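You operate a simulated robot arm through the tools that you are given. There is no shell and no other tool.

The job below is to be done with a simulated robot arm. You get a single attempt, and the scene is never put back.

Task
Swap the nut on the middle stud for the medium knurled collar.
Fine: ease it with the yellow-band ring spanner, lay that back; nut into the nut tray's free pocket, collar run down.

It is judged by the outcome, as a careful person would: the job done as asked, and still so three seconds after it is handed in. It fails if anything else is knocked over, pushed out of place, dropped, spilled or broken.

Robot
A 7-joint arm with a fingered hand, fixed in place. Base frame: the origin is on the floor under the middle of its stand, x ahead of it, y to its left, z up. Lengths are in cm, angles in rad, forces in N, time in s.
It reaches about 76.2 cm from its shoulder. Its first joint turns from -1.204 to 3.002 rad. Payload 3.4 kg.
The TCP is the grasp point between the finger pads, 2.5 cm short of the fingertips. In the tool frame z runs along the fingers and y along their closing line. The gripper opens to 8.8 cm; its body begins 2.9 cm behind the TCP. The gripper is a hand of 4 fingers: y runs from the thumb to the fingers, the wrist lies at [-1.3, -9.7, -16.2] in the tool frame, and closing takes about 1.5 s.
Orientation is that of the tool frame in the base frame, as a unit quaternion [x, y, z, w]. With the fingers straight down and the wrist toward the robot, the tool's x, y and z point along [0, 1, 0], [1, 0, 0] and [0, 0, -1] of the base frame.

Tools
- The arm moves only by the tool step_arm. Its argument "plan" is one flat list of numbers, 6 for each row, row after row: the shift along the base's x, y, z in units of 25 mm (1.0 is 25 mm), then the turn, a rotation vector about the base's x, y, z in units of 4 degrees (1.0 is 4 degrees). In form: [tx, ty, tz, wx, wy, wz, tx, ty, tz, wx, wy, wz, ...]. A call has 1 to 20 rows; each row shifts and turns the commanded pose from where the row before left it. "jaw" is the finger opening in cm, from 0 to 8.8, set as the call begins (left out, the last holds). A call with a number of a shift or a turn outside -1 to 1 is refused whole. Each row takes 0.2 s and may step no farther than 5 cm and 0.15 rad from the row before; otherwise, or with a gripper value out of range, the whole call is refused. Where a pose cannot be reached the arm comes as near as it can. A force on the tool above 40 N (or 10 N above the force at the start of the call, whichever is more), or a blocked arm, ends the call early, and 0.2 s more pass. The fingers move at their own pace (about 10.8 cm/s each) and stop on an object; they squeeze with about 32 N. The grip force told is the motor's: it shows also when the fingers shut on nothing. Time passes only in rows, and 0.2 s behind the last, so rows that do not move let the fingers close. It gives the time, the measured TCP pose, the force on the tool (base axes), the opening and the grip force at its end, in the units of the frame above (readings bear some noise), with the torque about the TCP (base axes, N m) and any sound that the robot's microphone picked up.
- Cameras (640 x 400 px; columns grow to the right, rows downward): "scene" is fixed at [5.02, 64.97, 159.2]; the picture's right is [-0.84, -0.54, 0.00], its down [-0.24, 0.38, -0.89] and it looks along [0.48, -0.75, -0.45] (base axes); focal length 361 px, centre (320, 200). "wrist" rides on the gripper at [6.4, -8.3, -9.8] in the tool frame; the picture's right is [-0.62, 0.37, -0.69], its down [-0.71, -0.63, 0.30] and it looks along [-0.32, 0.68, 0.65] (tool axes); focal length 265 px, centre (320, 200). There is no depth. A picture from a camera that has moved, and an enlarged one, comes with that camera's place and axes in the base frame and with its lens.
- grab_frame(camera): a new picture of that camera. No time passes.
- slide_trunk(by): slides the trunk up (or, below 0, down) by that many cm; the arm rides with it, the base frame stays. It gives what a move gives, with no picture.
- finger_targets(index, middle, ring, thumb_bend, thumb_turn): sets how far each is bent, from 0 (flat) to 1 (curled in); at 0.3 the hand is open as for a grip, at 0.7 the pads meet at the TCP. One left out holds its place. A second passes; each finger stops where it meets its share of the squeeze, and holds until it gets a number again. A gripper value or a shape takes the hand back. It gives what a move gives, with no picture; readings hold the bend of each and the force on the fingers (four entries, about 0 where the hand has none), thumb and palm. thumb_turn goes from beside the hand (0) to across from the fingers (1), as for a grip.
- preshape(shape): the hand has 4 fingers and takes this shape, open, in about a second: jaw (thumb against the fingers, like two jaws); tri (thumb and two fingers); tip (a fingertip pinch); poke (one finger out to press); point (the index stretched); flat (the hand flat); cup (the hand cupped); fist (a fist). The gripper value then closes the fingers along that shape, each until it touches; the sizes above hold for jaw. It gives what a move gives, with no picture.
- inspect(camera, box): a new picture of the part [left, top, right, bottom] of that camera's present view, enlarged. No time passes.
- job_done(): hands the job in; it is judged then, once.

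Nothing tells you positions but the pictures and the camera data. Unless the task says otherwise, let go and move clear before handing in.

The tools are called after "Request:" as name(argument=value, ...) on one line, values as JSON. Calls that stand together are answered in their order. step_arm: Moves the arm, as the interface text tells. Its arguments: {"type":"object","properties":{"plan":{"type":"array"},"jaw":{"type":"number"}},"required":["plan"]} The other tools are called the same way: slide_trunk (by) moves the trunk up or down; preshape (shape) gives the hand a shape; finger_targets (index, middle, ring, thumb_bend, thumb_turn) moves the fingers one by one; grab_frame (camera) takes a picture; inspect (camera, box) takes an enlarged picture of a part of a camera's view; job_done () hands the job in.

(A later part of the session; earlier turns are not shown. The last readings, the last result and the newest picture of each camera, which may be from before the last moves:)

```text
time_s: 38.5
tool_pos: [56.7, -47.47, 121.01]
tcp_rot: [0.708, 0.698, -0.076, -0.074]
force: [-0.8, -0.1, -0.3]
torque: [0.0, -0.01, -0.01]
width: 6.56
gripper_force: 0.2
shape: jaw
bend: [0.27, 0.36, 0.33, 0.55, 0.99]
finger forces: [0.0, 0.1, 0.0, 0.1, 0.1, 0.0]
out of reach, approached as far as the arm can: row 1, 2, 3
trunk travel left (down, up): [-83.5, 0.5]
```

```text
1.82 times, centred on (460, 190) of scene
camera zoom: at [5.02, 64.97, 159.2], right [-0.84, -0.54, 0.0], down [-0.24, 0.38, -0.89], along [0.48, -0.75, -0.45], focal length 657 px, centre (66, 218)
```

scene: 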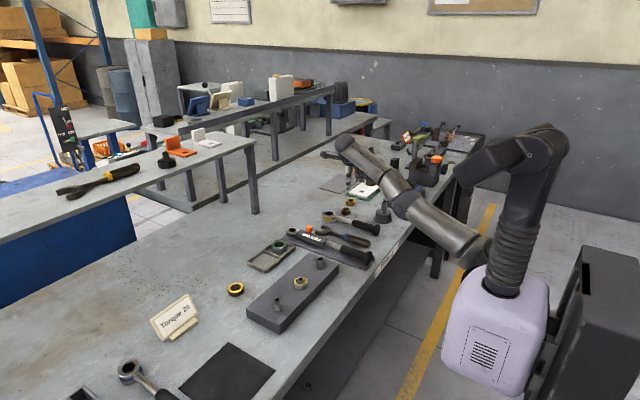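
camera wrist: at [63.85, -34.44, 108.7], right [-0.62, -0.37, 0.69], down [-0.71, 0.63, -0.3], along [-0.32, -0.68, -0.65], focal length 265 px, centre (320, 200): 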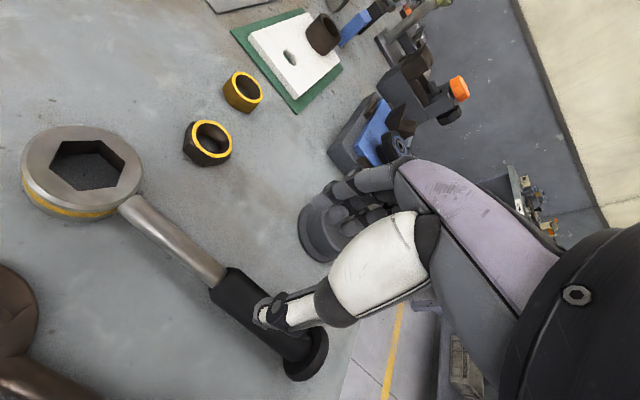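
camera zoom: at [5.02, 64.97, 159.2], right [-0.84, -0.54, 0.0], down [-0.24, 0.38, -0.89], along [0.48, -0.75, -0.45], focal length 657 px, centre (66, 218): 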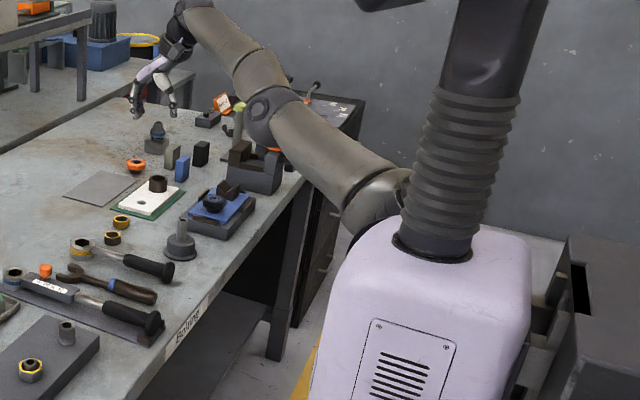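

Moving inward makes the hand drift up, so the shoulder, not the elbow, seems to be the limit. I'll go up and inward together.

Request:
step_arm(plan=[-0.3, 0.2, 0.8, 0, 0, 0, -0.3, 0.2, 0.8, 0, 0, 0, -0.3, 0.2, 0.8, 0, 0, 0, -0.3, 0.2, 0.8, 0, 0, 0])

Request:
step_arm(plan=[-0.4, 0.3, 0.6, 0, 0, 0, -0.4, 0.3, 0.6, 0, 0, 0, -0.4, 0.3, 0.6, 0, 0, 0, -0.4, 0.3, 0.6, 0, 0, 0])

Request:
inspect(camera="scene", box=[320, 40, 600, 260])

```text
time_s: 39.5
tool_pos: [53.88, -45.66, 129.28]
tcp_rot: [0.708, 0.698, -0.075, -0.072]
force: [-0.3, 0.2, 0.8]
torque: [0.0, 0.01, 0.01]
width: 6.54
gripper_force: 0.0
shape: jaw
bend: [0.27, 0.36, 0.33, 0.55, 0.99]
finger forces: [0.0, 0.1, 0.0, 0.1, 0.0, 0.0]
out of reach, approached as far as the arm can: row 2
trunk travel left (down, up): [-83.5, 0.5]
```

```text
time_s: 40.5
tool_pos: [50.78, -43.24, 135.82]
tcp_rot: [0.708, 0.699, -0.076, -0.073]
force: [-1.0, 0.4, 0.3]
torque: [0.0, -0.03, -0.01]
width: 6.52
gripper_force: 0.1
shape: jaw
bend: [0.27, 0.36, 0.33, 0.55, 0.99]
finger forces: [0.0, 0.1, 0.1, 0.1, 0.0, 0.0]
out of reach, approached as far as the arm can: row 1, 2, 4
trunk travel left (down, up): [-83.5, 0.5]
```

```text
1.82 times, centred on (460, 150) of scene
camera zoom: at [5.02, 64.97, 159.2], right [-0.84, -0.54, 0.0], down [-0.24, 0.38, -0.89], along [0.48, -0.75, -0.45], focal length 657 px, centre (66, 291)
```

zoom: 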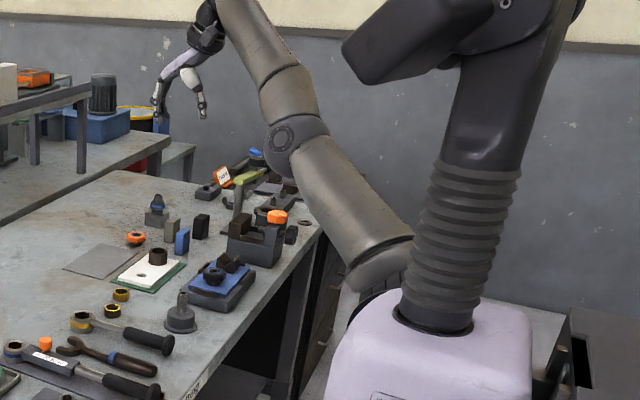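

I think I understand the limits now. Wrist flexion is limited (~110°), and sideways bend builds up when the hand's yaw departs from the arm's azimuth (about -40°). So I'll yaw the hand to -40°, tilt the fingers forward, then come down with the arm extended.

Request:
step_arm(plan=[0, 0, 0, 0, 0, -1, 0, 0, 0, 0, 0, -1, 0, 0, 0, 0, 0, -1, 0, 0, 0, 0, 0, -1, 0, 0, 0, 0, 0, -1, 0, 0, 0, 0, 0, -1, 0, 0, 0, 0, 0, -1, 0, 0, 0, 0, 0, -1, 0, 0, 0, 0, 0, -1, 0, 0, 0, 0, 0, -1, 0, 0, 0, -0.64, -0.77, 0, 0, 0, 0, -0.64, -0.77, 0, 0, 0, 0, -0.64, -0.77, 0])

Request:
step_arm(plan=[0, 0, -0.5, -0.64, -0.77, 0, 0, 0, -0.5, -0.64, -0.77, 0, 0, 0, -0.5, -0.64, -0.77, 0, 0, 0, -0.5, -0.64, -0.77, 0, 0, 0, -0.5, -0.64, -0.77, 0])

Request:
grab_frame(camera="scene")

```text
time_s: 43.3
tool_pos: [54.36, -45.74, 138.86]
tcp_rot: [0.909, 0.416, 0.0, -0.002]
force: [0.9, 0.6, -1.0]
torque: [-0.04, -0.01, 0.03]
width: 6.52
gripper_force: 0.2
shape: jaw
bend: [0.27, 0.36, 0.33, 0.55, 0.99]
finger forces: [0.0, 0.0, 0.1, 0.0, 0.0, 0.0]
out of reach, approached as far as the arm can: row 2, 4, 7, 11, 12, 13
trunk travel left (down, up): [-83.5, 0.5]
```

```text
time_s: 44.5
tool_pos: [61.78, -49.92, 138.02]
tcp_rot: [0.896, 0.409, 0.074, 0.156]
force: [-0.2, 0.3, 0.2]
torque: [0.02, -0.03, 0.01]
width: 6.53
gripper_force: 0.0
shape: jaw
bend: [0.27, 0.36, 0.33, 0.55, 0.99]
finger forces: [0.0, 0.0, 0.0, 0.0, 0.0, 0.0]
out of reach, approached as far as the arm can: row 1, 2, 3, 4, 5
trunk travel left (down, up): [-83.5, 0.5]
```

```text
taken
```

scene: 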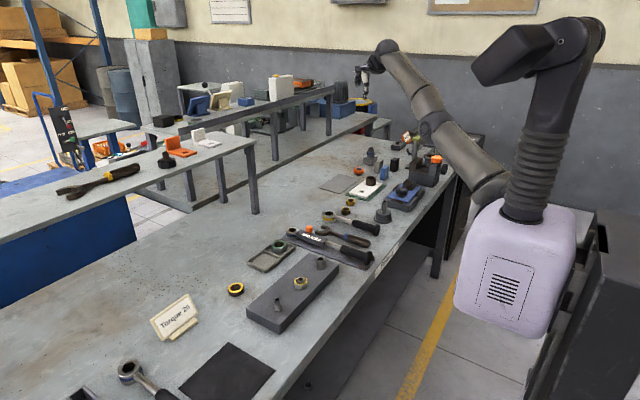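

The likely culprit is the forearm's rotation limit. I'll retrace to the last pose relative to the shoulder that worked cleanly (yaw -44°, well above the shoulder), then unwind to the starting posture.

Request:
step_arm(plan=[-0.5, 0.7, 0.4, 0.64, 0.77, 0, -0.5, 0.7, 0.4, 0.64, 0.77, 0, -0.5, 0.7, 0.4, 0.64, 0.77, 0, -0.5, 0.7, 0.4, 0.64, 0.77, 0, -0.5, 0.7, 0.4, 0.64, 0.77, 0, -0.5, 0.7, 0.4, 0, 0, 0, -0.5, 0.7, 0.4, 0, 0, 0, -0.5, 0.7, 0.4, 0, 0, 0, -0.5, 0.7, 0.4, 0, 0, 0])

Request:
grab_frame(camera="scene")

```text
time_s: 46.5
tool_pos: [49.1, -33.68, 146.31]
tcp_rot: [0.91, 0.415, 0.0, 0.001]
force: [-0.4, 0.4, 0.1]
torque: [-0.03, 0.0, 0.0]
width: 6.54
gripper_force: 0.1
shape: jaw
bend: [0.27, 0.36, 0.33, 0.55, 0.99]
finger forces: [0.1, 0.0, 0.0, 0.0, 0.1, 0.0]
out of reach, approached as far as the arm can: row 2, 4, 5
trunk travel left (down, up): [-83.5, 0.5]
```

```text
taken
```

scene: 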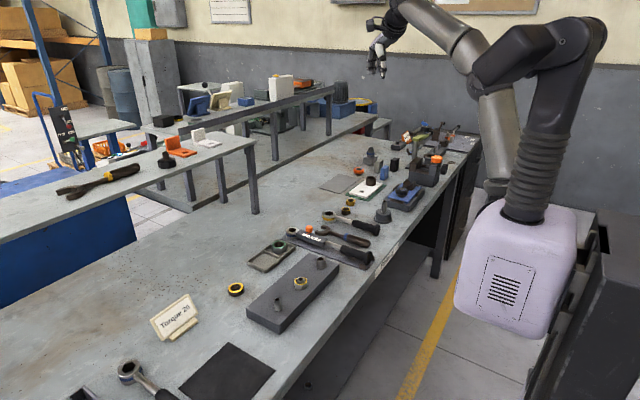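

Good: the arm is fully back in reach and the elbow has swung up and out, which is the posture I want. I'll descend carefully in this posture.

Request:
step_arm(plan=[0, 0, -0.8, 0, 0, 0, 0, 0, -0.8, 0, 0, 0, 0, 0, -0.8, 0, 0, 0, 0, 0, -0.8, 0, 0, 0, 0, 0, -0.8, 0, 0, 0])

Request:
grab_frame(camera="scene")

```text
time_s: 47.7
tool_pos: [49.26, -33.97, 136.16]
tcp_rot: [0.91, 0.416, 0.0, 0.0]
force: [0.2, 0.5, -0.2]
torque: [0.0, 0.02, -0.03]
width: 6.5
gripper_force: 0.2
shape: jaw
bend: [0.27, 0.36, 0.33, 0.55, 0.99]
finger forces: [0.1, 0.1, 0.0, 0.0, 0.0, 0.0]
trunk travel left (down, up): [-83.5, 0.5]
```

```text
taken
```

scene: 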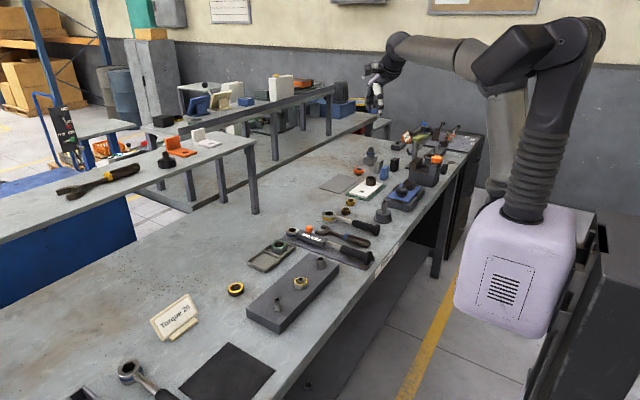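

Request:
step_arm(plan=[0, 0, -0.8, 0, 0, 0, 0, 0, -0.8, 0, 0, 0, 0, 0, -0.8, 0, 0, 0, 0, 0, -0.8, 0, 0, 0, 0, 0, -0.8, 0, 0, 0, 0, 0, -0.8, 0, 0, 0, 0, 0, -0.8, 0, 0, 0, 0, 0, -0.8, 0, 0, 0, 0, 0, -0.8, 0, 0, 0, 0, 0, -0.8, 0, 0, 0])

Request:
grab_frame(camera="scene")

```text
time_s: 49.9
tool_pos: [49.32, -33.85, 116.08]
tcp_rot: [0.909, 0.416, -0.001, 0.0]
force: [0.2, -0.2, -0.8]
torque: [0.01, 0.01, -0.01]
width: 6.52
gripper_force: 0.1
shape: jaw
bend: [0.27, 0.36, 0.33, 0.55, 0.99]
finger forces: [0.0, 0.1, 0.0, 0.0, 0.0, 0.1]
trunk travel left (down, up): [-83.5, 0.5]
```

```text
taken
```

scene: 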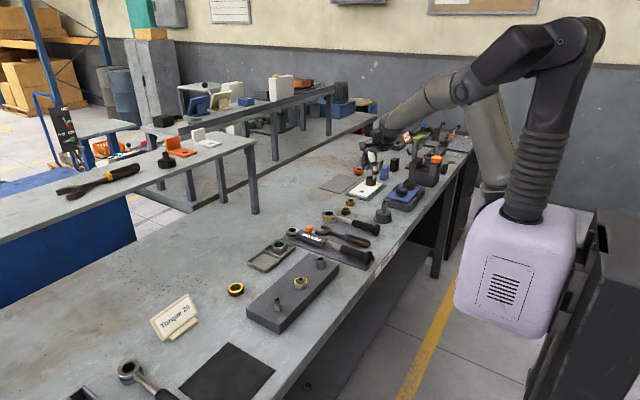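

Now the forearm slopes down from a raised elbow. I'll turn the hand to -90° while moving over the handle.

Request:
step_arm(plan=[0.12, -0.25, 0, 0, 0, -1, 0.12, -0.25, 0, 0, 0, -1, 0.12, -0.25, 0, 0, 0, -1, 0.12, -0.25, 0, 0, 0, -1, 0.12, -0.25, 0, 0, 0, -1, 0.12, -0.25, 0, 0, 0, -1, 0.12, -0.25, -0.3, 0, 0, -1, 0.12, -0.25, -0.3, 0, 0, -1, 0.12, -0.25, -0.3, 0, 0, -1, 0.12, -0.25, -0.3, 0, 0, -1, 0.12, -0.25, -0.3, 0, 0, -1, 0.12, -0.25, -0.3, 0, 0, -1, 0, 0, -0.3, 0, 0, -0.35])

Request:
grab_frame(camera="scene")

Request:
grab_frame(camera="wrist")

```text
time_s: 52.7
tool_pos: [52.95, -41.16, 111.11]
tcp_rot: [1.0, -0.002, 0.0, 0.0]
force: [0.4, -0.8, 0.2]
torque: [0.0, -0.03, 0.02]
width: 6.54
gripper_force: 0.0
shape: jaw
bend: [0.27, 0.36, 0.33, 0.55, 0.99]
finger forces: [0.1, 0.0, 0.0, 0.1, 0.0, 0.0]
trunk travel left (down, up): [-83.5, 0.5]
```

```text
taken
```

scene: 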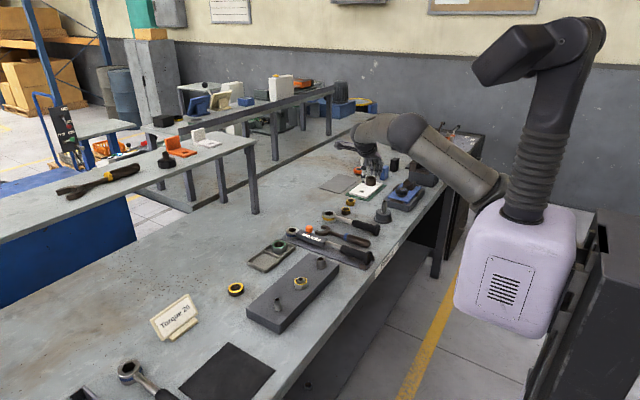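

```text
taken
camera wrist: at [59.27, -32.95, 121.01], right [-0.62, -0.37, 0.69], down [-0.71, 0.63, -0.3], along [-0.33, -0.68, -0.65], focal length 265 px, centre (320, 200)
```

wrist: 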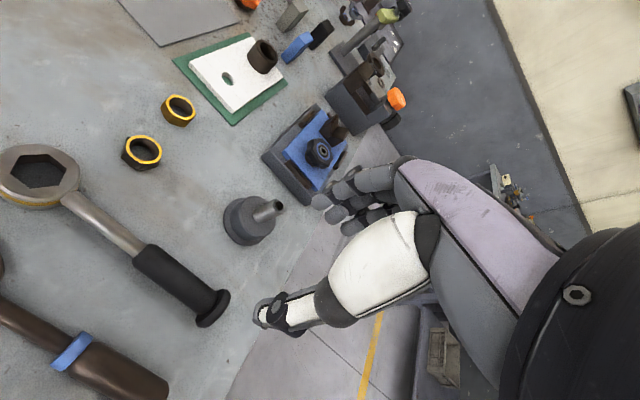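

Request:
inspect(camera="wrist", box=[0, 120, 240, 340])

```text
1.82 times, centred on (120, 230) of wrist
camera zoom: at [59.27, -32.95, 121.01], right [-0.62, -0.37, 0.69], down [-0.71, 0.63, -0.3], along [-0.33, -0.68, -0.65], focal length 483 px, centre (684, 146)
```

zoom: 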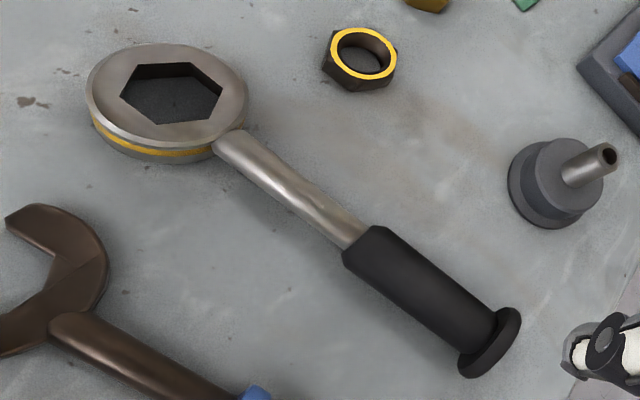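

The handle axis is at y ≈ -41.35, z ≈ 89, with the table at about 86.3. I'm descending over the grip centre at x ≈ 53.

Request:
step_arm(plan=[0.02, -0.02, -0.8, 0, 0, 0, 0.02, -0.02, -0.8, 0, 0, 0, 0.02, -0.02, -0.8, 0, 0, 0, 0.02, -0.02, -0.8, 0, 0, 0, 0.02, 0, -0.8, 0, 0, 0, 0, 0, -0.8, 0, 0, 0, 0, 0, -0.8, 0, 0, 0], jaw=7.2)

Request:
grab_frame(camera="wrist")

Request:
inspect(camera="scene", box=[300, 120, 520, 260])

```text
time_s: 54.3
tool_pos: [52.99, -41.4, 96.86]
tcp_rot: [1.0, -0.001, 0.0, -0.001]
force: [-0.1, 0.6, 0.0]
torque: [0.0, -0.04, 0.0]
width: 7.16
gripper_force: 0.0
shape: jaw
bend: [0.27, 0.34, 0.31, 0.47, 0.99]
finger forces: [0.0, 0.1, 0.0, 0.1, 0.0, 0.1]
trunk travel left (down, up): [-83.5, 0.5]
```

```text
taken
camera wrist: at [59.44, -33.11, 106.82], right [-0.62, -0.37, 0.69], down [-0.71, 0.63, -0.3], along [-0.33, -0.68, -0.65], focal length 265 px, centre (320, 200)
```

wrist: 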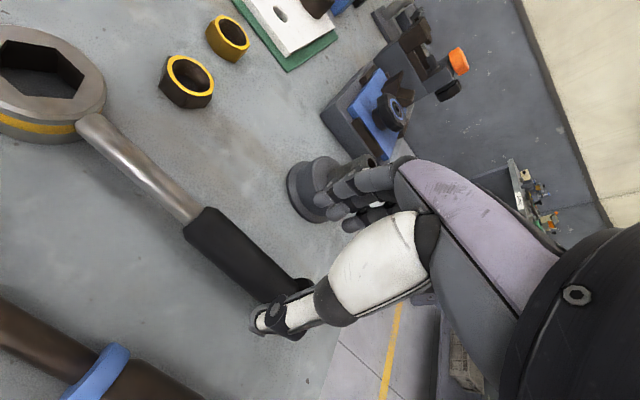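

```text
2.86 times, centred on (410, 190) of scene
camera zoom: at [5.02, 64.97, 159.2], right [-0.84, -0.54, 0.0], down [-0.24, 0.38, -0.89], along [0.48, -0.75, -0.45], focal length 1032 px, centre (63, 229)
```

zoom: 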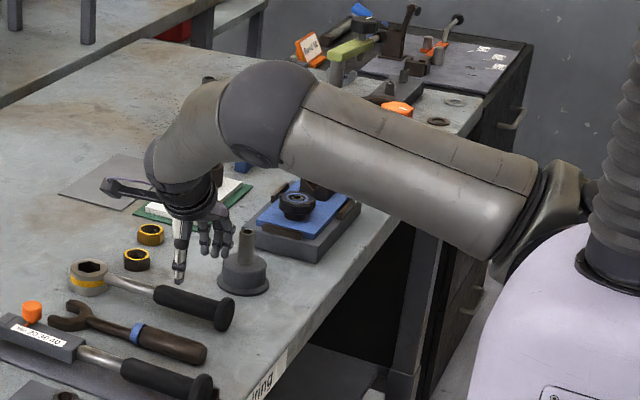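

Request:
step_arm(plan=[0, 0.02, -0.6, 0, 0, 0, 0, 0.02, -0.6, 0, 0, 0, 0, 0, -0.6, 0, 0, 0, 0, 0, -0.3, 0, 0, 0])

Request:
grab_frame(camera="wrist")

Request:
inspect(camera="scene", box=[310, 160, 430, 240])

```text
time_s: 55.3
tool_pos: [53.09, -41.19, 91.74]
tcp_rot: [1.0, -0.002, 0.0, -0.001]
force: [0.0, 0.1, 1.2]
torque: [-0.02, 0.02, 0.0]
width: 7.16
gripper_force: 0.1
shape: jaw
bend: [0.27, 0.34, 0.31, 0.47, 0.99]
finger forces: [0.0, 0.0, 0.0, 0.0, 0.0, 0.0]
trunk travel left (down, up): [-83.5, 0.5]
```

```text
taken
camera wrist: at [59.42, -32.97, 101.62], right [-0.62, -0.37, 0.69], down [-0.71, 0.63, -0.3], along [-0.33, -0.68, -0.65], focal length 265 px, centre (320, 200)
```

wrist: 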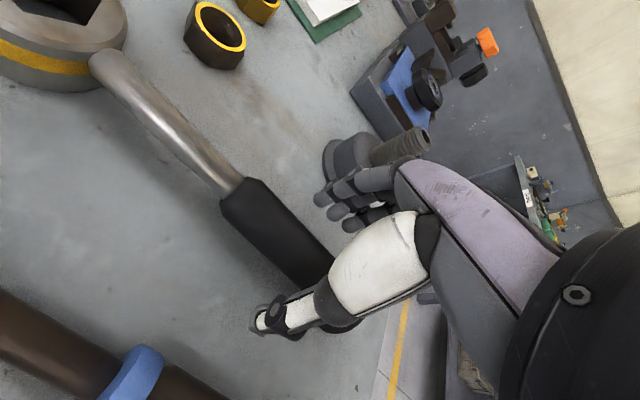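

```text
5.00 times, centred on (370, 200) of scene
camera zoom: at [5.02, 64.97, 159.2], right [-0.84, -0.54, 0.0], down [-0.24, 0.38, -0.89], along [0.48, -0.75, -0.45], focal length 1807 px, centre (70, 200)
```

zoom: 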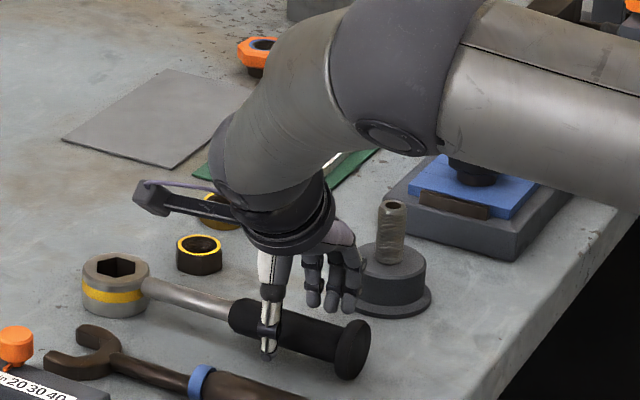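

The thumb is on the near side of the handle and the fingers on the far side, clear of the pedestal. I'll lower the last 2 cm.

Request:
step_arm(plan=[0, -0.04, -0.3, 0, 0, 0, 0, 0, -0.3, 0, 0, 0, 0, 0, -0.2, 0, 0, 0])

Request:
grab_frame(camera="wrist")

Request:
inspect(camera="scene", box=[330, 190, 410, 240])

```text
time_s: 56.1
tool_pos: [53.07, -41.42, 89.76]
tcp_rot: [1.0, -0.002, 0.0, 0.0]
force: [0.8, 0.2, -1.0]
torque: [0.02, -0.01, 0.03]
width: 7.2
gripper_force: 0.0
shape: jaw
bend: [0.27, 0.34, 0.31, 0.47, 0.99]
finger forces: [0.0, 0.1, 0.0, 0.0, 0.0, 0.0]
trunk travel left (down, up): [-83.5, 0.5]
```

```text
taken
camera wrist: at [59.44, -33.17, 99.7], right [-0.62, -0.37, 0.69], down [-0.71, 0.63, -0.3], along [-0.33, -0.68, -0.65], focal length 265 px, centre (320, 200)
```

wrist: 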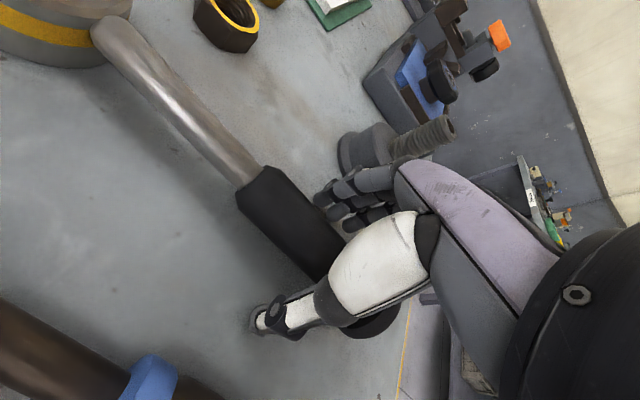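

```text
8.00 times, centred on (370, 215) of scene
camera zoom: at [5.02, 64.97, 159.2], right [-0.84, -0.54, 0.0], down [-0.24, 0.38, -0.89], along [0.48, -0.75, -0.45], focal length 2891 px, centre (-80, 80)
```

zoom: 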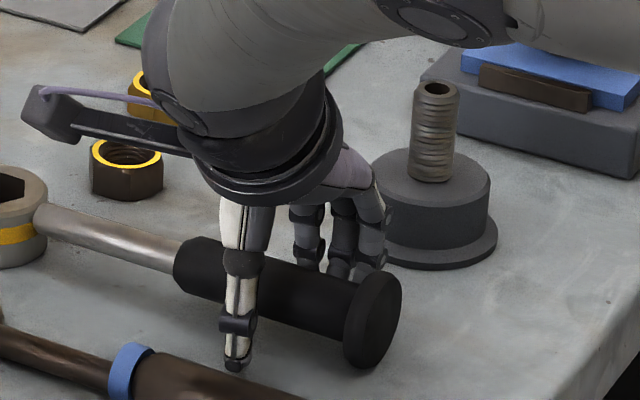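

The handle sits between the thumb and the fingers. I'm closing the grip.

Request:
step_arm(plan=[0, 0, 0, 0, 0, 0, 0, 0, 0, 0, 0, 0, 0, 0, 0, 0, 0, 0, 0, 0, 0, 0, 0, 0, 0, 0, 0, 0, 0, 0, 0, 0, 0, 0, 0, 0, 0, 0, 0, 0, 0, 0, 0, 0, 0, 0, 0, 0], jaw=0)

Request:
grab_frame(camera="wrist")

Request:
inspect(camera="scene", box=[330, 190, 410, 240])

```text
time_s: 57.9
tool_pos: [53.15, -41.42, 89.8]
tcp_rot: [1.0, -0.001, 0.0, 0.0]
force: [0.1, 0.0, -0.7]
torque: [0.01, -0.03, 0.02]
width: 1.62
gripper_force: 32.5
shape: jaw
bend: [0.74, 0.72, 0.71, 0.8, 1.0]
finger forces: [16.9, 3.8, 2.8, 0.0, 22.2, 0.1]
trunk travel left (down, up): [-83.5, 0.5]
```

```text
taken
camera wrist: at [59.43, -33.19, 99.67], right [-0.62, -0.37, 0.69], down [-0.71, 0.63, -0.3], along [-0.33, -0.68, -0.65], focal length 265 px, centre (320, 200)
```

wrist: 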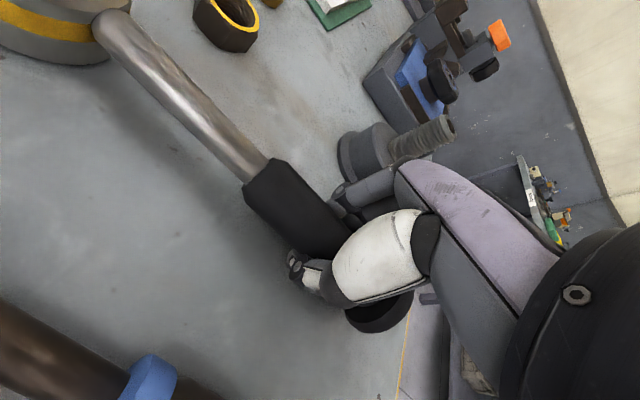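

```text
8.00 times, centred on (370, 215) of scene
camera zoom: at [5.02, 64.97, 159.2], right [-0.84, -0.54, 0.0], down [-0.24, 0.38, -0.89], along [0.48, -0.75, -0.45], focal length 2891 px, centre (-80, 80)
```

zoom: 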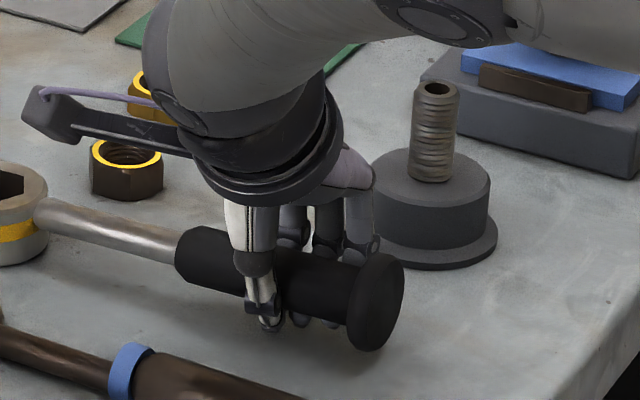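

The grip holds with 32 N and the fingers wrap under the handle. I'll lift a little and check the ring follows.

Request:
step_arm(plan=[0, 0, 0.2, 0, 0, 0, 0, 0, 0.3, 0, 0, 0, 0, 0, 0.4, 0, 0, 0, 0, 0, 0.4, 0, 0, 0])

Request:
grab_frame(camera="wrist")

Request:
inspect(camera="scene", box=[310, 180, 410, 240])

```text
time_s: 58.9
tool_pos: [53.32, -41.41, 93.05]
tcp_rot: [1.0, -0.001, -0.001, -0.001]
force: [0.5, 0.6, -2.4]
torque: [-0.01, 0.07, -0.01]
width: 1.62
gripper_force: 32.4
shape: jaw
bend: [0.74, 0.73, 0.71, 0.8, 1.0]
finger forces: [17.4, 2.2, 2.3, 0.0, 21.3, 0.1]
trunk travel left (down, up): [-83.5, 0.5]
```

```text
taken
camera wrist: at [59.62, -33.15, 102.96], right [-0.62, -0.37, 0.69], down [-0.71, 0.63, -0.3], along [-0.33, -0.68, -0.65], focal length 265 px, centre (320, 200)
```

wrist: 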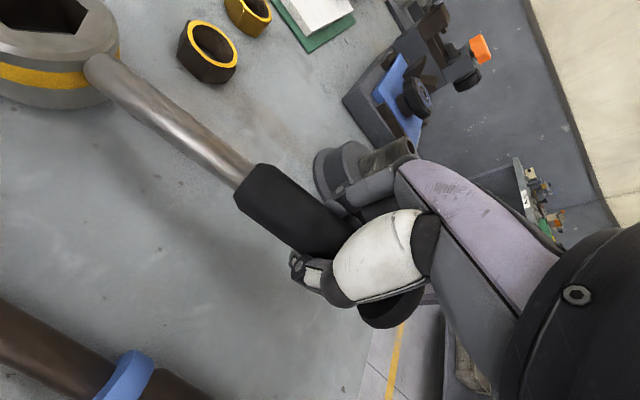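

```text
6.40 times, centred on (360, 210) of scene
camera zoom: at [5.02, 64.97, 159.2], right [-0.84, -0.54, 0.0], down [-0.24, 0.38, -0.89], along [0.48, -0.75, -0.45], focal length 2313 px, centre (64, 136)
```

zoom: 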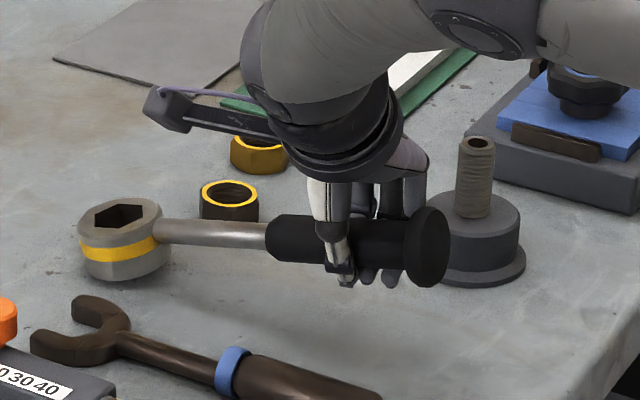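

The handle rose but it pivoted in the pinch, and the ring is still resting on the bench. I'll set it back down and take a fuller wrap with all the fingers.

Request:
step_arm(plan=[0, 0, -0.4, 0, 0, 0, 0, 0, -0.4, 0, 0, 0, 0, 0, -0.3, 0, 0, 0, 0, 0, -0.2, 0, 0, 0])

Request:
finger_targets(index=1, middle=1, ring=1, thumb_bend=1)

Request:
inspect(camera="scene", box=[310, 180, 410, 240])

```text
time_s: 59.9
tool_pos: [53.2, -41.6, 89.82]
tcp_rot: [1.0, -0.002, 0.0, -0.001]
force: [-0.4, 0.0, -2.0]
torque: [0.05, -0.07, 0.02]
width: 1.63
gripper_force: 32.2
shape: jaw
bend: [0.74, 0.73, 0.7, 0.81, 1.0]
finger forces: [12.7, 1.1, 4.7, 0.0, 20.1, 0.0]
trunk travel left (down, up): [-83.5, 0.5]
```

```text
time_s: 60.9
tool_pos: [53.2, -41.56, 89.82]
tcp_rot: [1.0, -0.002, -0.001, -0.001]
force: [-1.2, -0.1, -0.7]
torque: [0.01, -0.01, -0.01]
width: 0.0
gripper_force: 22.5
shape: fingers
bend: [0.89, 0.94, 0.94, 0.94, 1.0]
finger forces: [0.0, 12.4, 30.7, 0.0, 0.0, 1.6]
trunk travel left (down, up): [-83.5, 0.5]
```

```text
6.40 times, centred on (360, 210) of scene
camera zoom: at [5.02, 64.97, 159.2], right [-0.84, -0.54, 0.0], down [-0.24, 0.38, -0.89], along [0.48, -0.75, -0.45], focal length 2313 px, centre (64, 136)
```

zoom: 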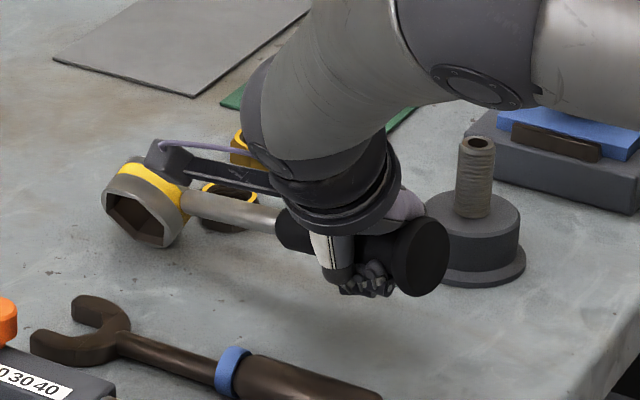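

The full curl pulled the handle into the palm and rolled the ring on its edge. I'll look from the wrist before easing it back.

Request:
grab_frame(camera="wrist")

Request:
inspect(camera="scene", box=[320, 195, 390, 240])

```text
taken
camera wrist: at [59.58, -33.31, 99.66], right [-0.62, -0.37, 0.69], down [-0.71, 0.63, -0.3], along [-0.33, -0.68, -0.65], focal length 265 px, centre (320, 200)
```

wrist: 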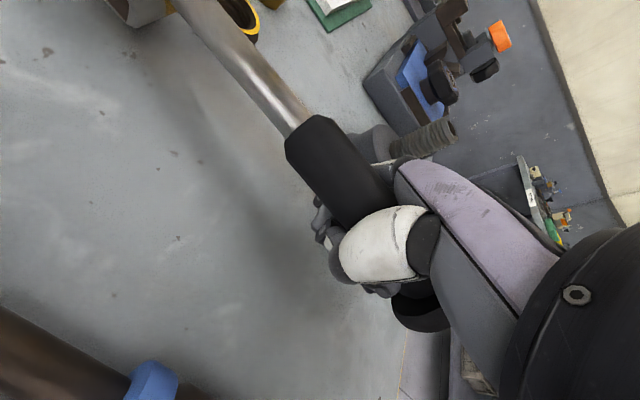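

```text
8.89 times, centred on (355, 218) of scene
camera zoom: at [5.02, 64.97, 159.2], right [-0.84, -0.54, 0.0], down [-0.24, 0.38, -0.89], along [0.48, -0.75, -0.45], focal length 3212 px, centre (9, 44)
```

zoom: 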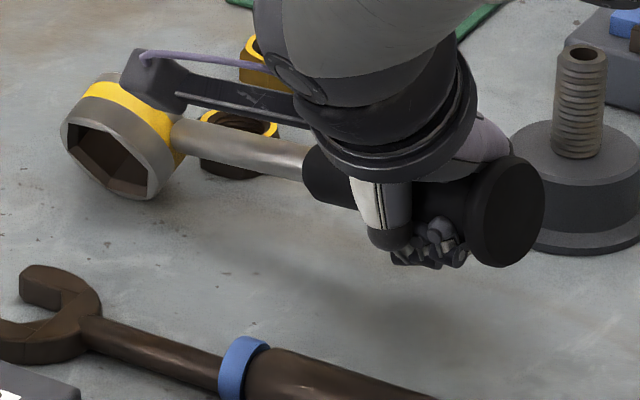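

Request:
step_arm(plan=[0, 0.1, 0.3, 0, 0, 0, 0, 0.1, 0.4, 0, 0, 0, 0, 0, 0.4, 0, 0, 0, 0, 0, 0.4, 0, 0, 0, 0, 0, 0, 0, 0, 0, 0, 0, 0, 0, 0, 0])

Request:
grab_frame(camera="wrist")

Request:
inspect(camera="scene", box=[320, 185, 400, 235])

```text
time_s: 62.3
tool_pos: [53.21, -41.08, 93.64]
tcp_rot: [1.0, -0.003, -0.001, 0.0]
force: [0.6, 0.2, -2.6]
torque: [0.02, 0.16, 0.0]
width: 0.0
gripper_force: 24.1
shape: fingers
bend: [0.89, 0.94, 0.94, 0.94, 1.0]
finger forces: [0.0, 14.1, 30.6, 0.0, 0.0, 3.2]
trunk travel left (down, up): [-83.5, 0.5]
```

```text
taken
camera wrist: at [59.58, -32.75, 103.5], right [-0.62, -0.37, 0.69], down [-0.71, 0.63, -0.3], along [-0.33, -0.68, -0.65], focal length 265 px, centre (320, 200)
```

wrist: 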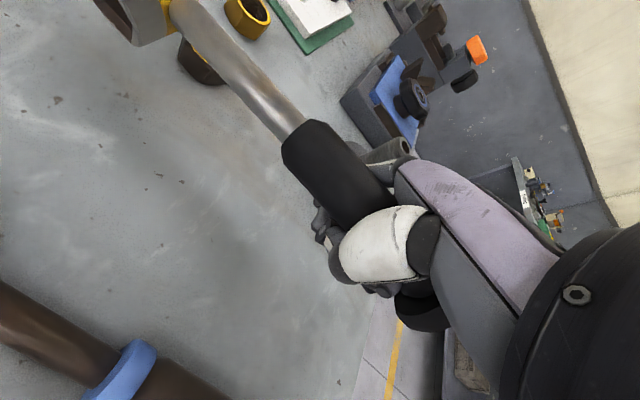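

```text
8.00 times, centred on (360, 210) of scene
camera zoom: at [5.02, 64.97, 159.2], right [-0.84, -0.54, 0.0], down [-0.24, 0.38, -0.89], along [0.48, -0.75, -0.45], focal length 2891 px, centre (0, 120)
```

zoom: 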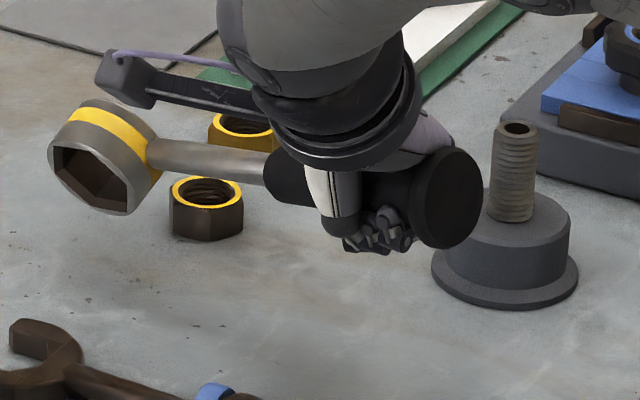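

The spanner is fully airborne; from weight and torque (2.6 N, 0.16 N·m) its centre of mass is ~6 cm ahead of my grip. It is rolled about its handle, so I'll roll the hand back partway to bring the ring toward flat and watch which way it goes.

Request:
step_arm(plan=[0, 0, 0.5, 0, 0, 0, 0, 0, 0.5, 0, 0, 0, 0, 0, 0.2, -1, 0, 0, 0, 0, 0.2, -1, 0, 0, 0, 0, 0, -1, 0, 0, 0, 0, 0, -1, 0, 0])

Request:
inspect(camera="scene", box=[310, 175, 390, 225])

```text
time_s: 63.7
tool_pos: [53.2, -41.09, 97.0]
tcp_rot: [0.99, -0.001, 0.0, 0.139]
force: [0.2, 0.5, -3.4]
torque: [-0.01, 0.09, 0.02]
width: 0.0
gripper_force: 23.9
shape: fingers
bend: [0.89, 0.94, 0.94, 0.94, 1.0]
finger forces: [0.1, 14.2, 30.1, 0.1, 0.0, 3.3]
trunk travel left (down, up): [-83.5, 0.5]
```

```text
8.00 times, centred on (350, 200) of scene
camera zoom: at [5.02, 64.97, 159.2], right [-0.84, -0.54, 0.0], down [-0.24, 0.38, -0.89], along [0.48, -0.75, -0.45], focal length 2891 px, centre (80, 200)
```

zoom: 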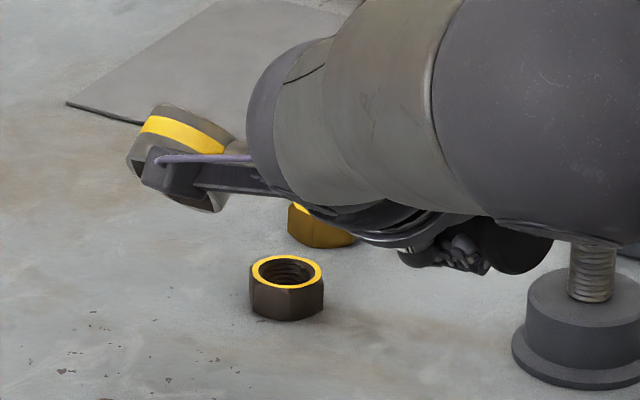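

That's the right direction: the ring is closer to flat. I'll roll another 16°, then lower until the ring's edge meets the bench so it can settle flat.

Request:
step_arm(plan=[0, 0, 0, -1, 0, 0, 0, 0, 0, -1, 0, 0, 0, 0, 0, -1, 0, 0, 0, 0, 0, -1, 0, 0])

Request:
grab_frame(camera="wrist")

Request:
inspect(camera="scene", box=[310, 175, 390, 225])

```text
time_s: 64.7
tool_pos: [53.27, -41.11, 97.01]
tcp_rot: [0.962, -0.001, 0.001, 0.275]
force: [0.4, -0.6, -3.5]
torque: [-0.01, 0.11, 0.01]
width: 0.0
gripper_force: 23.2
shape: fingers
bend: [0.89, 0.94, 0.94, 0.94, 1.0]
finger forces: [0.0, 14.1, 28.8, 0.0, 0.1, 3.3]
trunk travel left (down, up): [-83.5, 0.5]
```

```text
taken
camera wrist: at [59.6, -28.77, 100.93], right [-0.62, 0.06, 0.78], down [-0.71, 0.37, -0.59], along [-0.33, -0.93, -0.19], focal length 265 px, centre (320, 200)
```

wrist: 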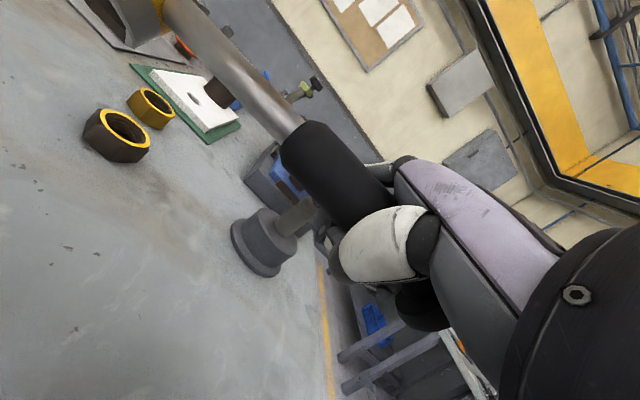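

```text
8.00 times, centred on (350, 200) of scene
camera zoom: at [5.02, 64.97, 159.2], right [-0.84, -0.54, 0.0], down [-0.24, 0.38, -0.89], along [0.48, -0.75, -0.45], focal length 2891 px, centre (80, 200)
```

zoom: 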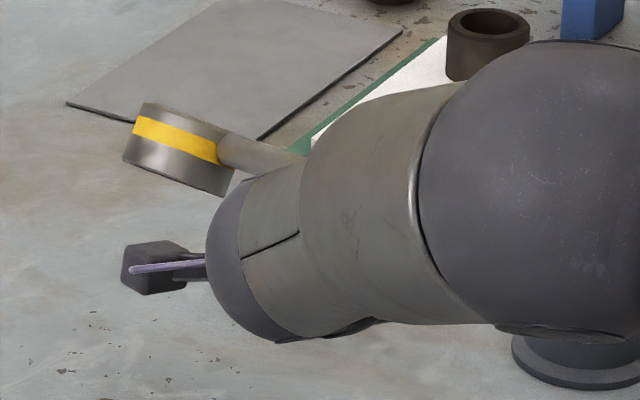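

The ring is now within about 35° of flat, but with this much hand roll the wrist would come down onto the torque wrench. I'll use less roll (-22°), shift so the ring lands on its own spot, and lower until the ring's edge touches.

Request:
step_arm(plan=[0, -0.25, 0, 1, 0, 0, 0, -0.25, 0, 1, 0, 0, 0, 0, -0.4, 0.5, 0, 0, 0, 0, -0.6, 0, 0, 0, 0, 0, -0.6, 0, 0, 0, 0, 0, -0.6, 0, 0, 0])

Request:
inspect(camera="scene", box=[310, 165, 420, 240])

Request:
grab_frame(camera="wrist")

```text
time_s: 66.1
tool_pos: [53.15, -42.15, 91.5]
tcp_rot: [0.982, -0.001, 0.0, 0.191]
force: [0.8, 1.7, -3.8]
torque: [-0.01, 0.1, 0.03]
width: 0.0
gripper_force: 23.0
shape: fingers
bend: [0.89, 0.94, 0.94, 0.94, 1.0]
finger forces: [0.0, 14.1, 28.4, 0.1, 0.0, 4.1]
trunk travel left (down, up): [-83.5, 0.5]
```

```text
5.33 times, centred on (365, 202) of scene
camera zoom: at [5.02, 64.97, 159.2], right [-0.84, -0.54, 0.0], down [-0.24, 0.38, -0.89], along [0.48, -0.75, -0.45], focal length 1927 px, centre (80, 187)
```

zoom: 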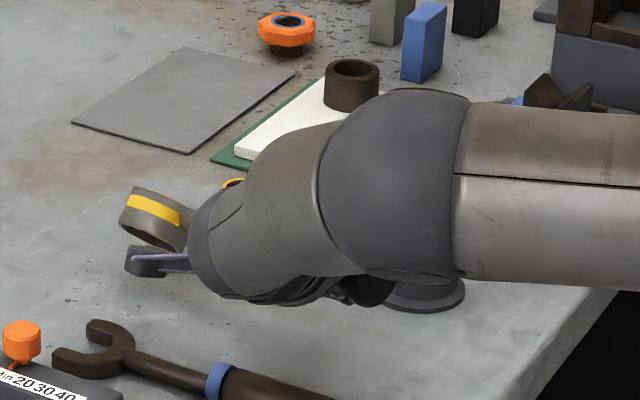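

```text
taken
camera wrist: at [59.56, -30.79, 97.5], right [-0.62, -0.08, 0.78], down [-0.71, 0.47, -0.52], along [-0.33, -0.88, -0.35], focal length 265 px, centre (320, 200)
```

wrist: 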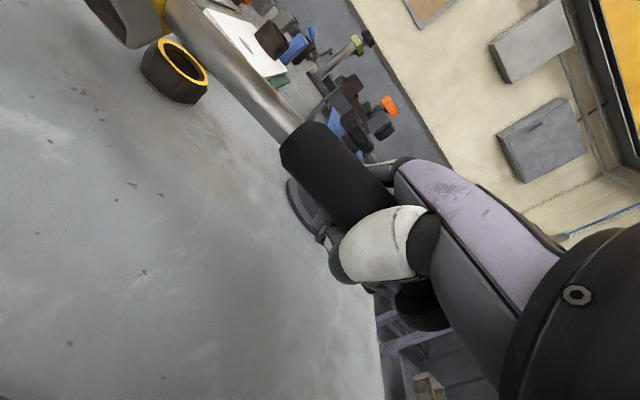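

Request:
step_arm(plan=[0, 0, -0.4, 0, 0, 0, 0, 0, -0.4, 0, 0, 0, 0, 0, -0.2, 0, 0, 0, 0, 0, -0.1, 0, 0, 0])

Request:
inspect(camera="scene", box=[310, 165, 420, 240])

```text
time_s: 67.1
tool_pos: [53.17, -42.35, 88.86]
tcp_rot: [0.982, -0.002, 0.001, 0.191]
force: [0.0, -0.2, -2.3]
torque: [-0.06, -0.07, -0.04]
width: 0.0
gripper_force: 21.3
shape: fingers
bend: [0.89, 0.95, 0.94, 0.94, 1.0]
finger forces: [0.1, 12.2, 28.7, 0.0, 0.0, 1.8]
trunk travel left (down, up): [-83.5, 0.5]
```

```text
5.33 times, centred on (365, 202) of scene
camera zoom: at [5.02, 64.97, 159.2], right [-0.84, -0.54, 0.0], down [-0.24, 0.38, -0.89], along [0.48, -0.75, -0.45], focal length 1927 px, centre (80, 187)
```

zoom: 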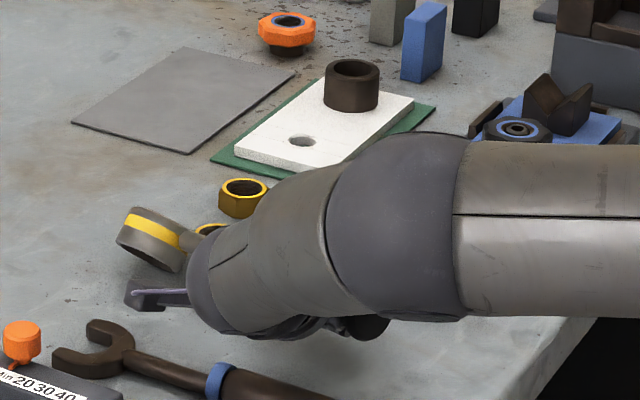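

The torque change shows the ring's edge is touching the bench. I'll loosen the fingers a little at a time so the ring can roll flat.

Request:
finger_targets(index=0.84, middle=0.87, ring=0.87, thumb_bend=0.88)

Request:
inspect(camera="scene", box=[310, 165, 420, 240])

Request:
grab_frame(camera="wrist")

```text
time_s: 68.1
tool_pos: [53.29, -42.27, 88.69]
tcp_rot: [0.982, -0.002, 0.0, 0.19]
force: [0.2, 0.3, -2.5]
torque: [-0.03, 0.0, 0.0]
width: 0.0
gripper_force: 0.3
shape: fingers
bend: [0.83, 0.88, 0.87, 0.85, 1.0]
finger forces: [1.1, 0.0, 0.0, 0.0, 0.0, 0.0]
trunk travel left (down, up): [-83.5, 0.5]
```

```text
5.33 times, centred on (365, 202) of scene
camera zoom: at [5.02, 64.97, 159.2], right [-0.84, -0.54, 0.0], down [-0.24, 0.38, -0.89], along [0.48, -0.75, -0.45], focal length 1927 px, centre (80, 187)
```

zoom: 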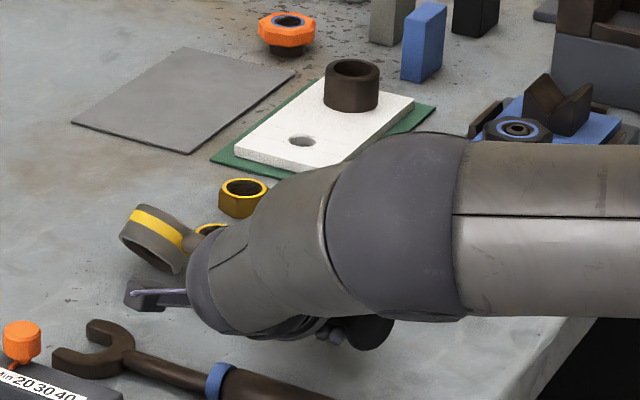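

```text
taken
camera wrist: at [59.65, -30.91, 94.84], right [-0.62, -0.08, 0.78], down [-0.71, 0.47, -0.52], along [-0.33, -0.88, -0.35], focal length 265 px, centre (320, 200)
```

wrist: 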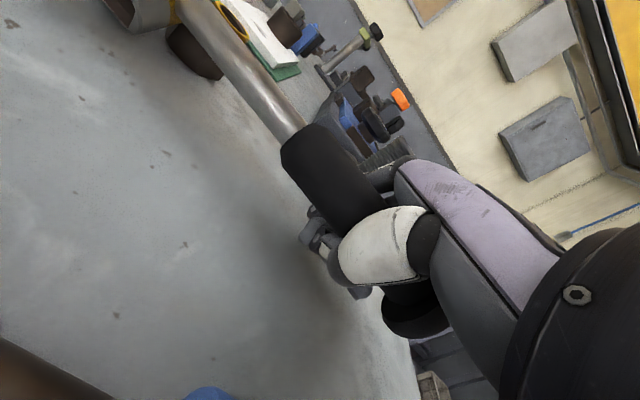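

Request:
step_arm(plan=[0, 0, -0.1, 0, 0, 0, 0, 0, -0.1, 0, 0, 0, 0, 0, -0.1, 0, 0, 0, 0, 0, 0, 0, 0, 0])

Request:
inspect(camera="scene", box=[310, 180, 398, 240])

```text
time_s: 69.1
tool_pos: [53.21, -42.38, 88.17]
tcp_rot: [0.981, -0.002, 0.002, 0.192]
force: [1.2, -2.5, 6.2]
torque: [-0.07, -0.15, -0.01]
width: 0.0
gripper_force: 0.3
shape: fingers
bend: [0.83, 0.88, 0.87, 0.85, 1.0]
finger forces: [1.5, 0.0, 0.1, 0.1, 0.0, 0.0]
trunk travel left (down, up): [-83.5, 0.5]
```

```text
6.67 times, centred on (354, 210) of scene
camera zoom: at [5.02, 64.97, 159.2], right [-0.84, -0.54, 0.0], down [-0.24, 0.38, -0.89], along [0.48, -0.75, -0.45], focal length 2409 px, centre (93, 133)
```

zoom: 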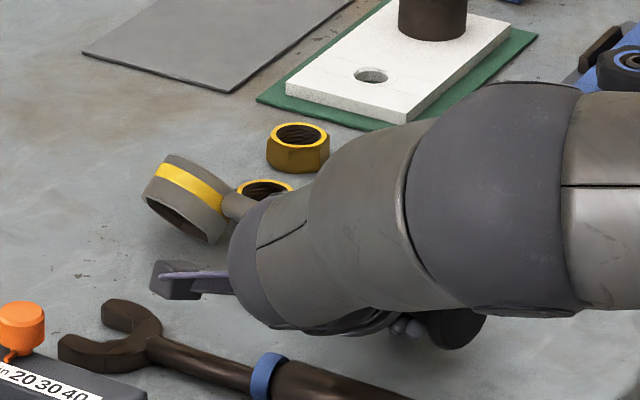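

Request:
step_arm(plan=[0, 0, 0.2, 0, 0, 0, 0, 0, 0, 0, 0, 0])

Request:
finger_targets(index=0.78, middle=0.8, ring=0.8, thumb_bend=0.7)

Request:
inspect(camera="scene", box=[310, 180, 398, 240])

Request:
grab_frame(camera="wrist")

```text
time_s: 69.7
tool_pos: [53.24, -42.43, 88.45]
tcp_rot: [0.982, -0.001, 0.0, 0.191]
force: [0.0, 0.3, -1.5]
torque: [-0.04, 0.01, 0.0]
width: 0.02
gripper_force: 0.7
shape: fingers
bend: [0.83, 0.88, 0.87, 0.85, 1.0]
finger forces: [1.3, 0.1, 0.1, 0.1, 0.1, 0.0]
trunk travel left (down, up): [-83.5, 0.5]
```

```text
time_s: 70.7
tool_pos: [53.1, -42.35, 88.71]
tcp_rot: [0.981, -0.002, 0.001, 0.192]
force: [4.5, -4.8, 12.5]
torque: [-0.19, -0.2, -0.06]
width: 0.02
gripper_force: 21.5
shape: fingers
bend: [0.78, 0.82, 0.8, 0.79, 1.0]
finger forces: [44.4, 0.1, 0.0, 0.0, 0.0, 0.0]
trunk travel left (down, up): [-83.5, 0.5]
```

```text
6.67 times, centred on (354, 210) of scene
camera zoom: at [5.02, 64.97, 159.2], right [-0.84, -0.54, 0.0], down [-0.24, 0.38, -0.89], along [0.48, -0.75, -0.45], focal length 2409 px, centre (93, 133)
```

zoom: 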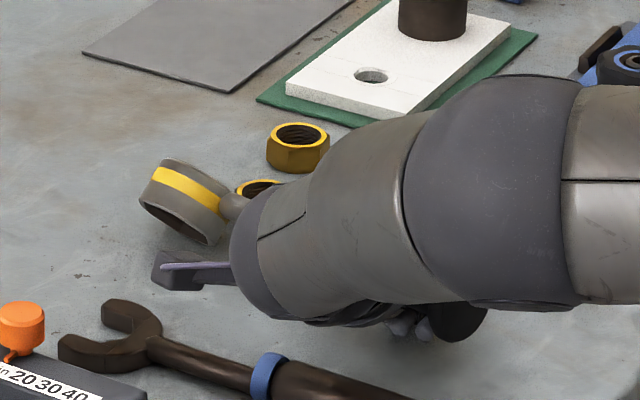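

```text
taken
camera wrist: at [59.49, -30.99, 94.81], right [-0.62, -0.08, 0.78], down [-0.71, 0.47, -0.52], along [-0.33, -0.88, -0.35], focal length 265 px, centre (320, 200)
```

wrist: 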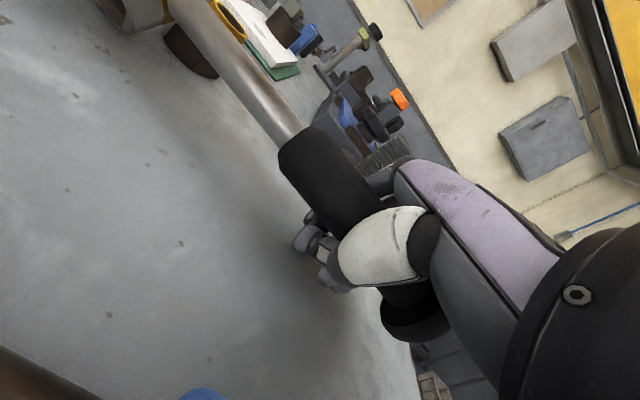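

The uncurling fingers press on the bench, so I'll raise the hand as they open.

Request:
step_arm(plan=[0, 0, 0.2, 0, 0, 0, 0, 0, 0.2, 0, 0, 0, 0, 0, 0, 0, 0, 0])

Request:
finger_targets(index=0.74, middle=0.75, ring=0.75, thumb_bend=0.65)

Request:
inspect(camera="scene", box=[310, 180, 398, 240])

Request:
grab_frame(camera="wrist")

```text
time_s: 71.5
tool_pos: [53.07, -42.11, 89.37]
tcp_rot: [0.982, -0.002, 0.0, 0.19]
force: [-0.1, 0.1, -2.1]
torque: [-0.02, 0.01, -0.02]
width: 0.0
gripper_force: 2.2
shape: fingers
bend: [0.77, 0.82, 0.8, 0.79, 1.0]
finger forces: [4.4, 0.0, 0.0, 0.1, 0.0, 0.1]
trunk travel left (down, up): [-83.5, 0.5]
```

```text
time_s: 72.5
tool_pos: [53.05, -42.25, 89.44]
tcp_rot: [0.982, -0.001, 0.0, 0.19]
force: [0.1, -1.0, -0.1]
torque: [-0.04, 0.01, 0.0]
width: 0.0
gripper_force: 9.3
shape: fingers
bend: [0.74, 0.76, 0.75, 0.76, 1.0]
finger forces: [5.6, 0.1, 0.0, 0.0, 12.5, 0.0]
trunk travel left (down, up): [-83.5, 0.5]
```

```text
6.67 times, centred on (354, 210) of scene
camera zoom: at [5.02, 64.97, 159.2], right [-0.84, -0.54, 0.0], down [-0.24, 0.38, -0.89], along [0.48, -0.75, -0.45], focal length 2409 px, centre (93, 133)
```

zoom: 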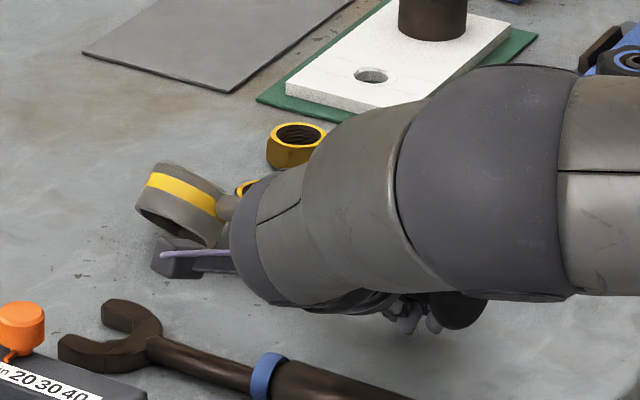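

```text
taken
camera wrist: at [59.46, -30.93, 95.56], right [-0.62, -0.08, 0.78], down [-0.71, 0.47, -0.52], along [-0.33, -0.88, -0.35], focal length 265 px, centre (320, 200)
```

wrist: 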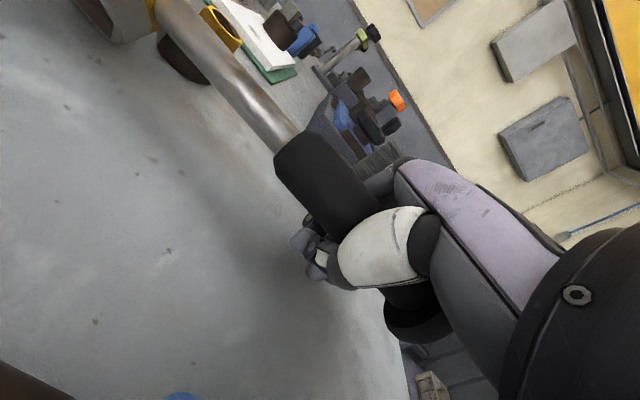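

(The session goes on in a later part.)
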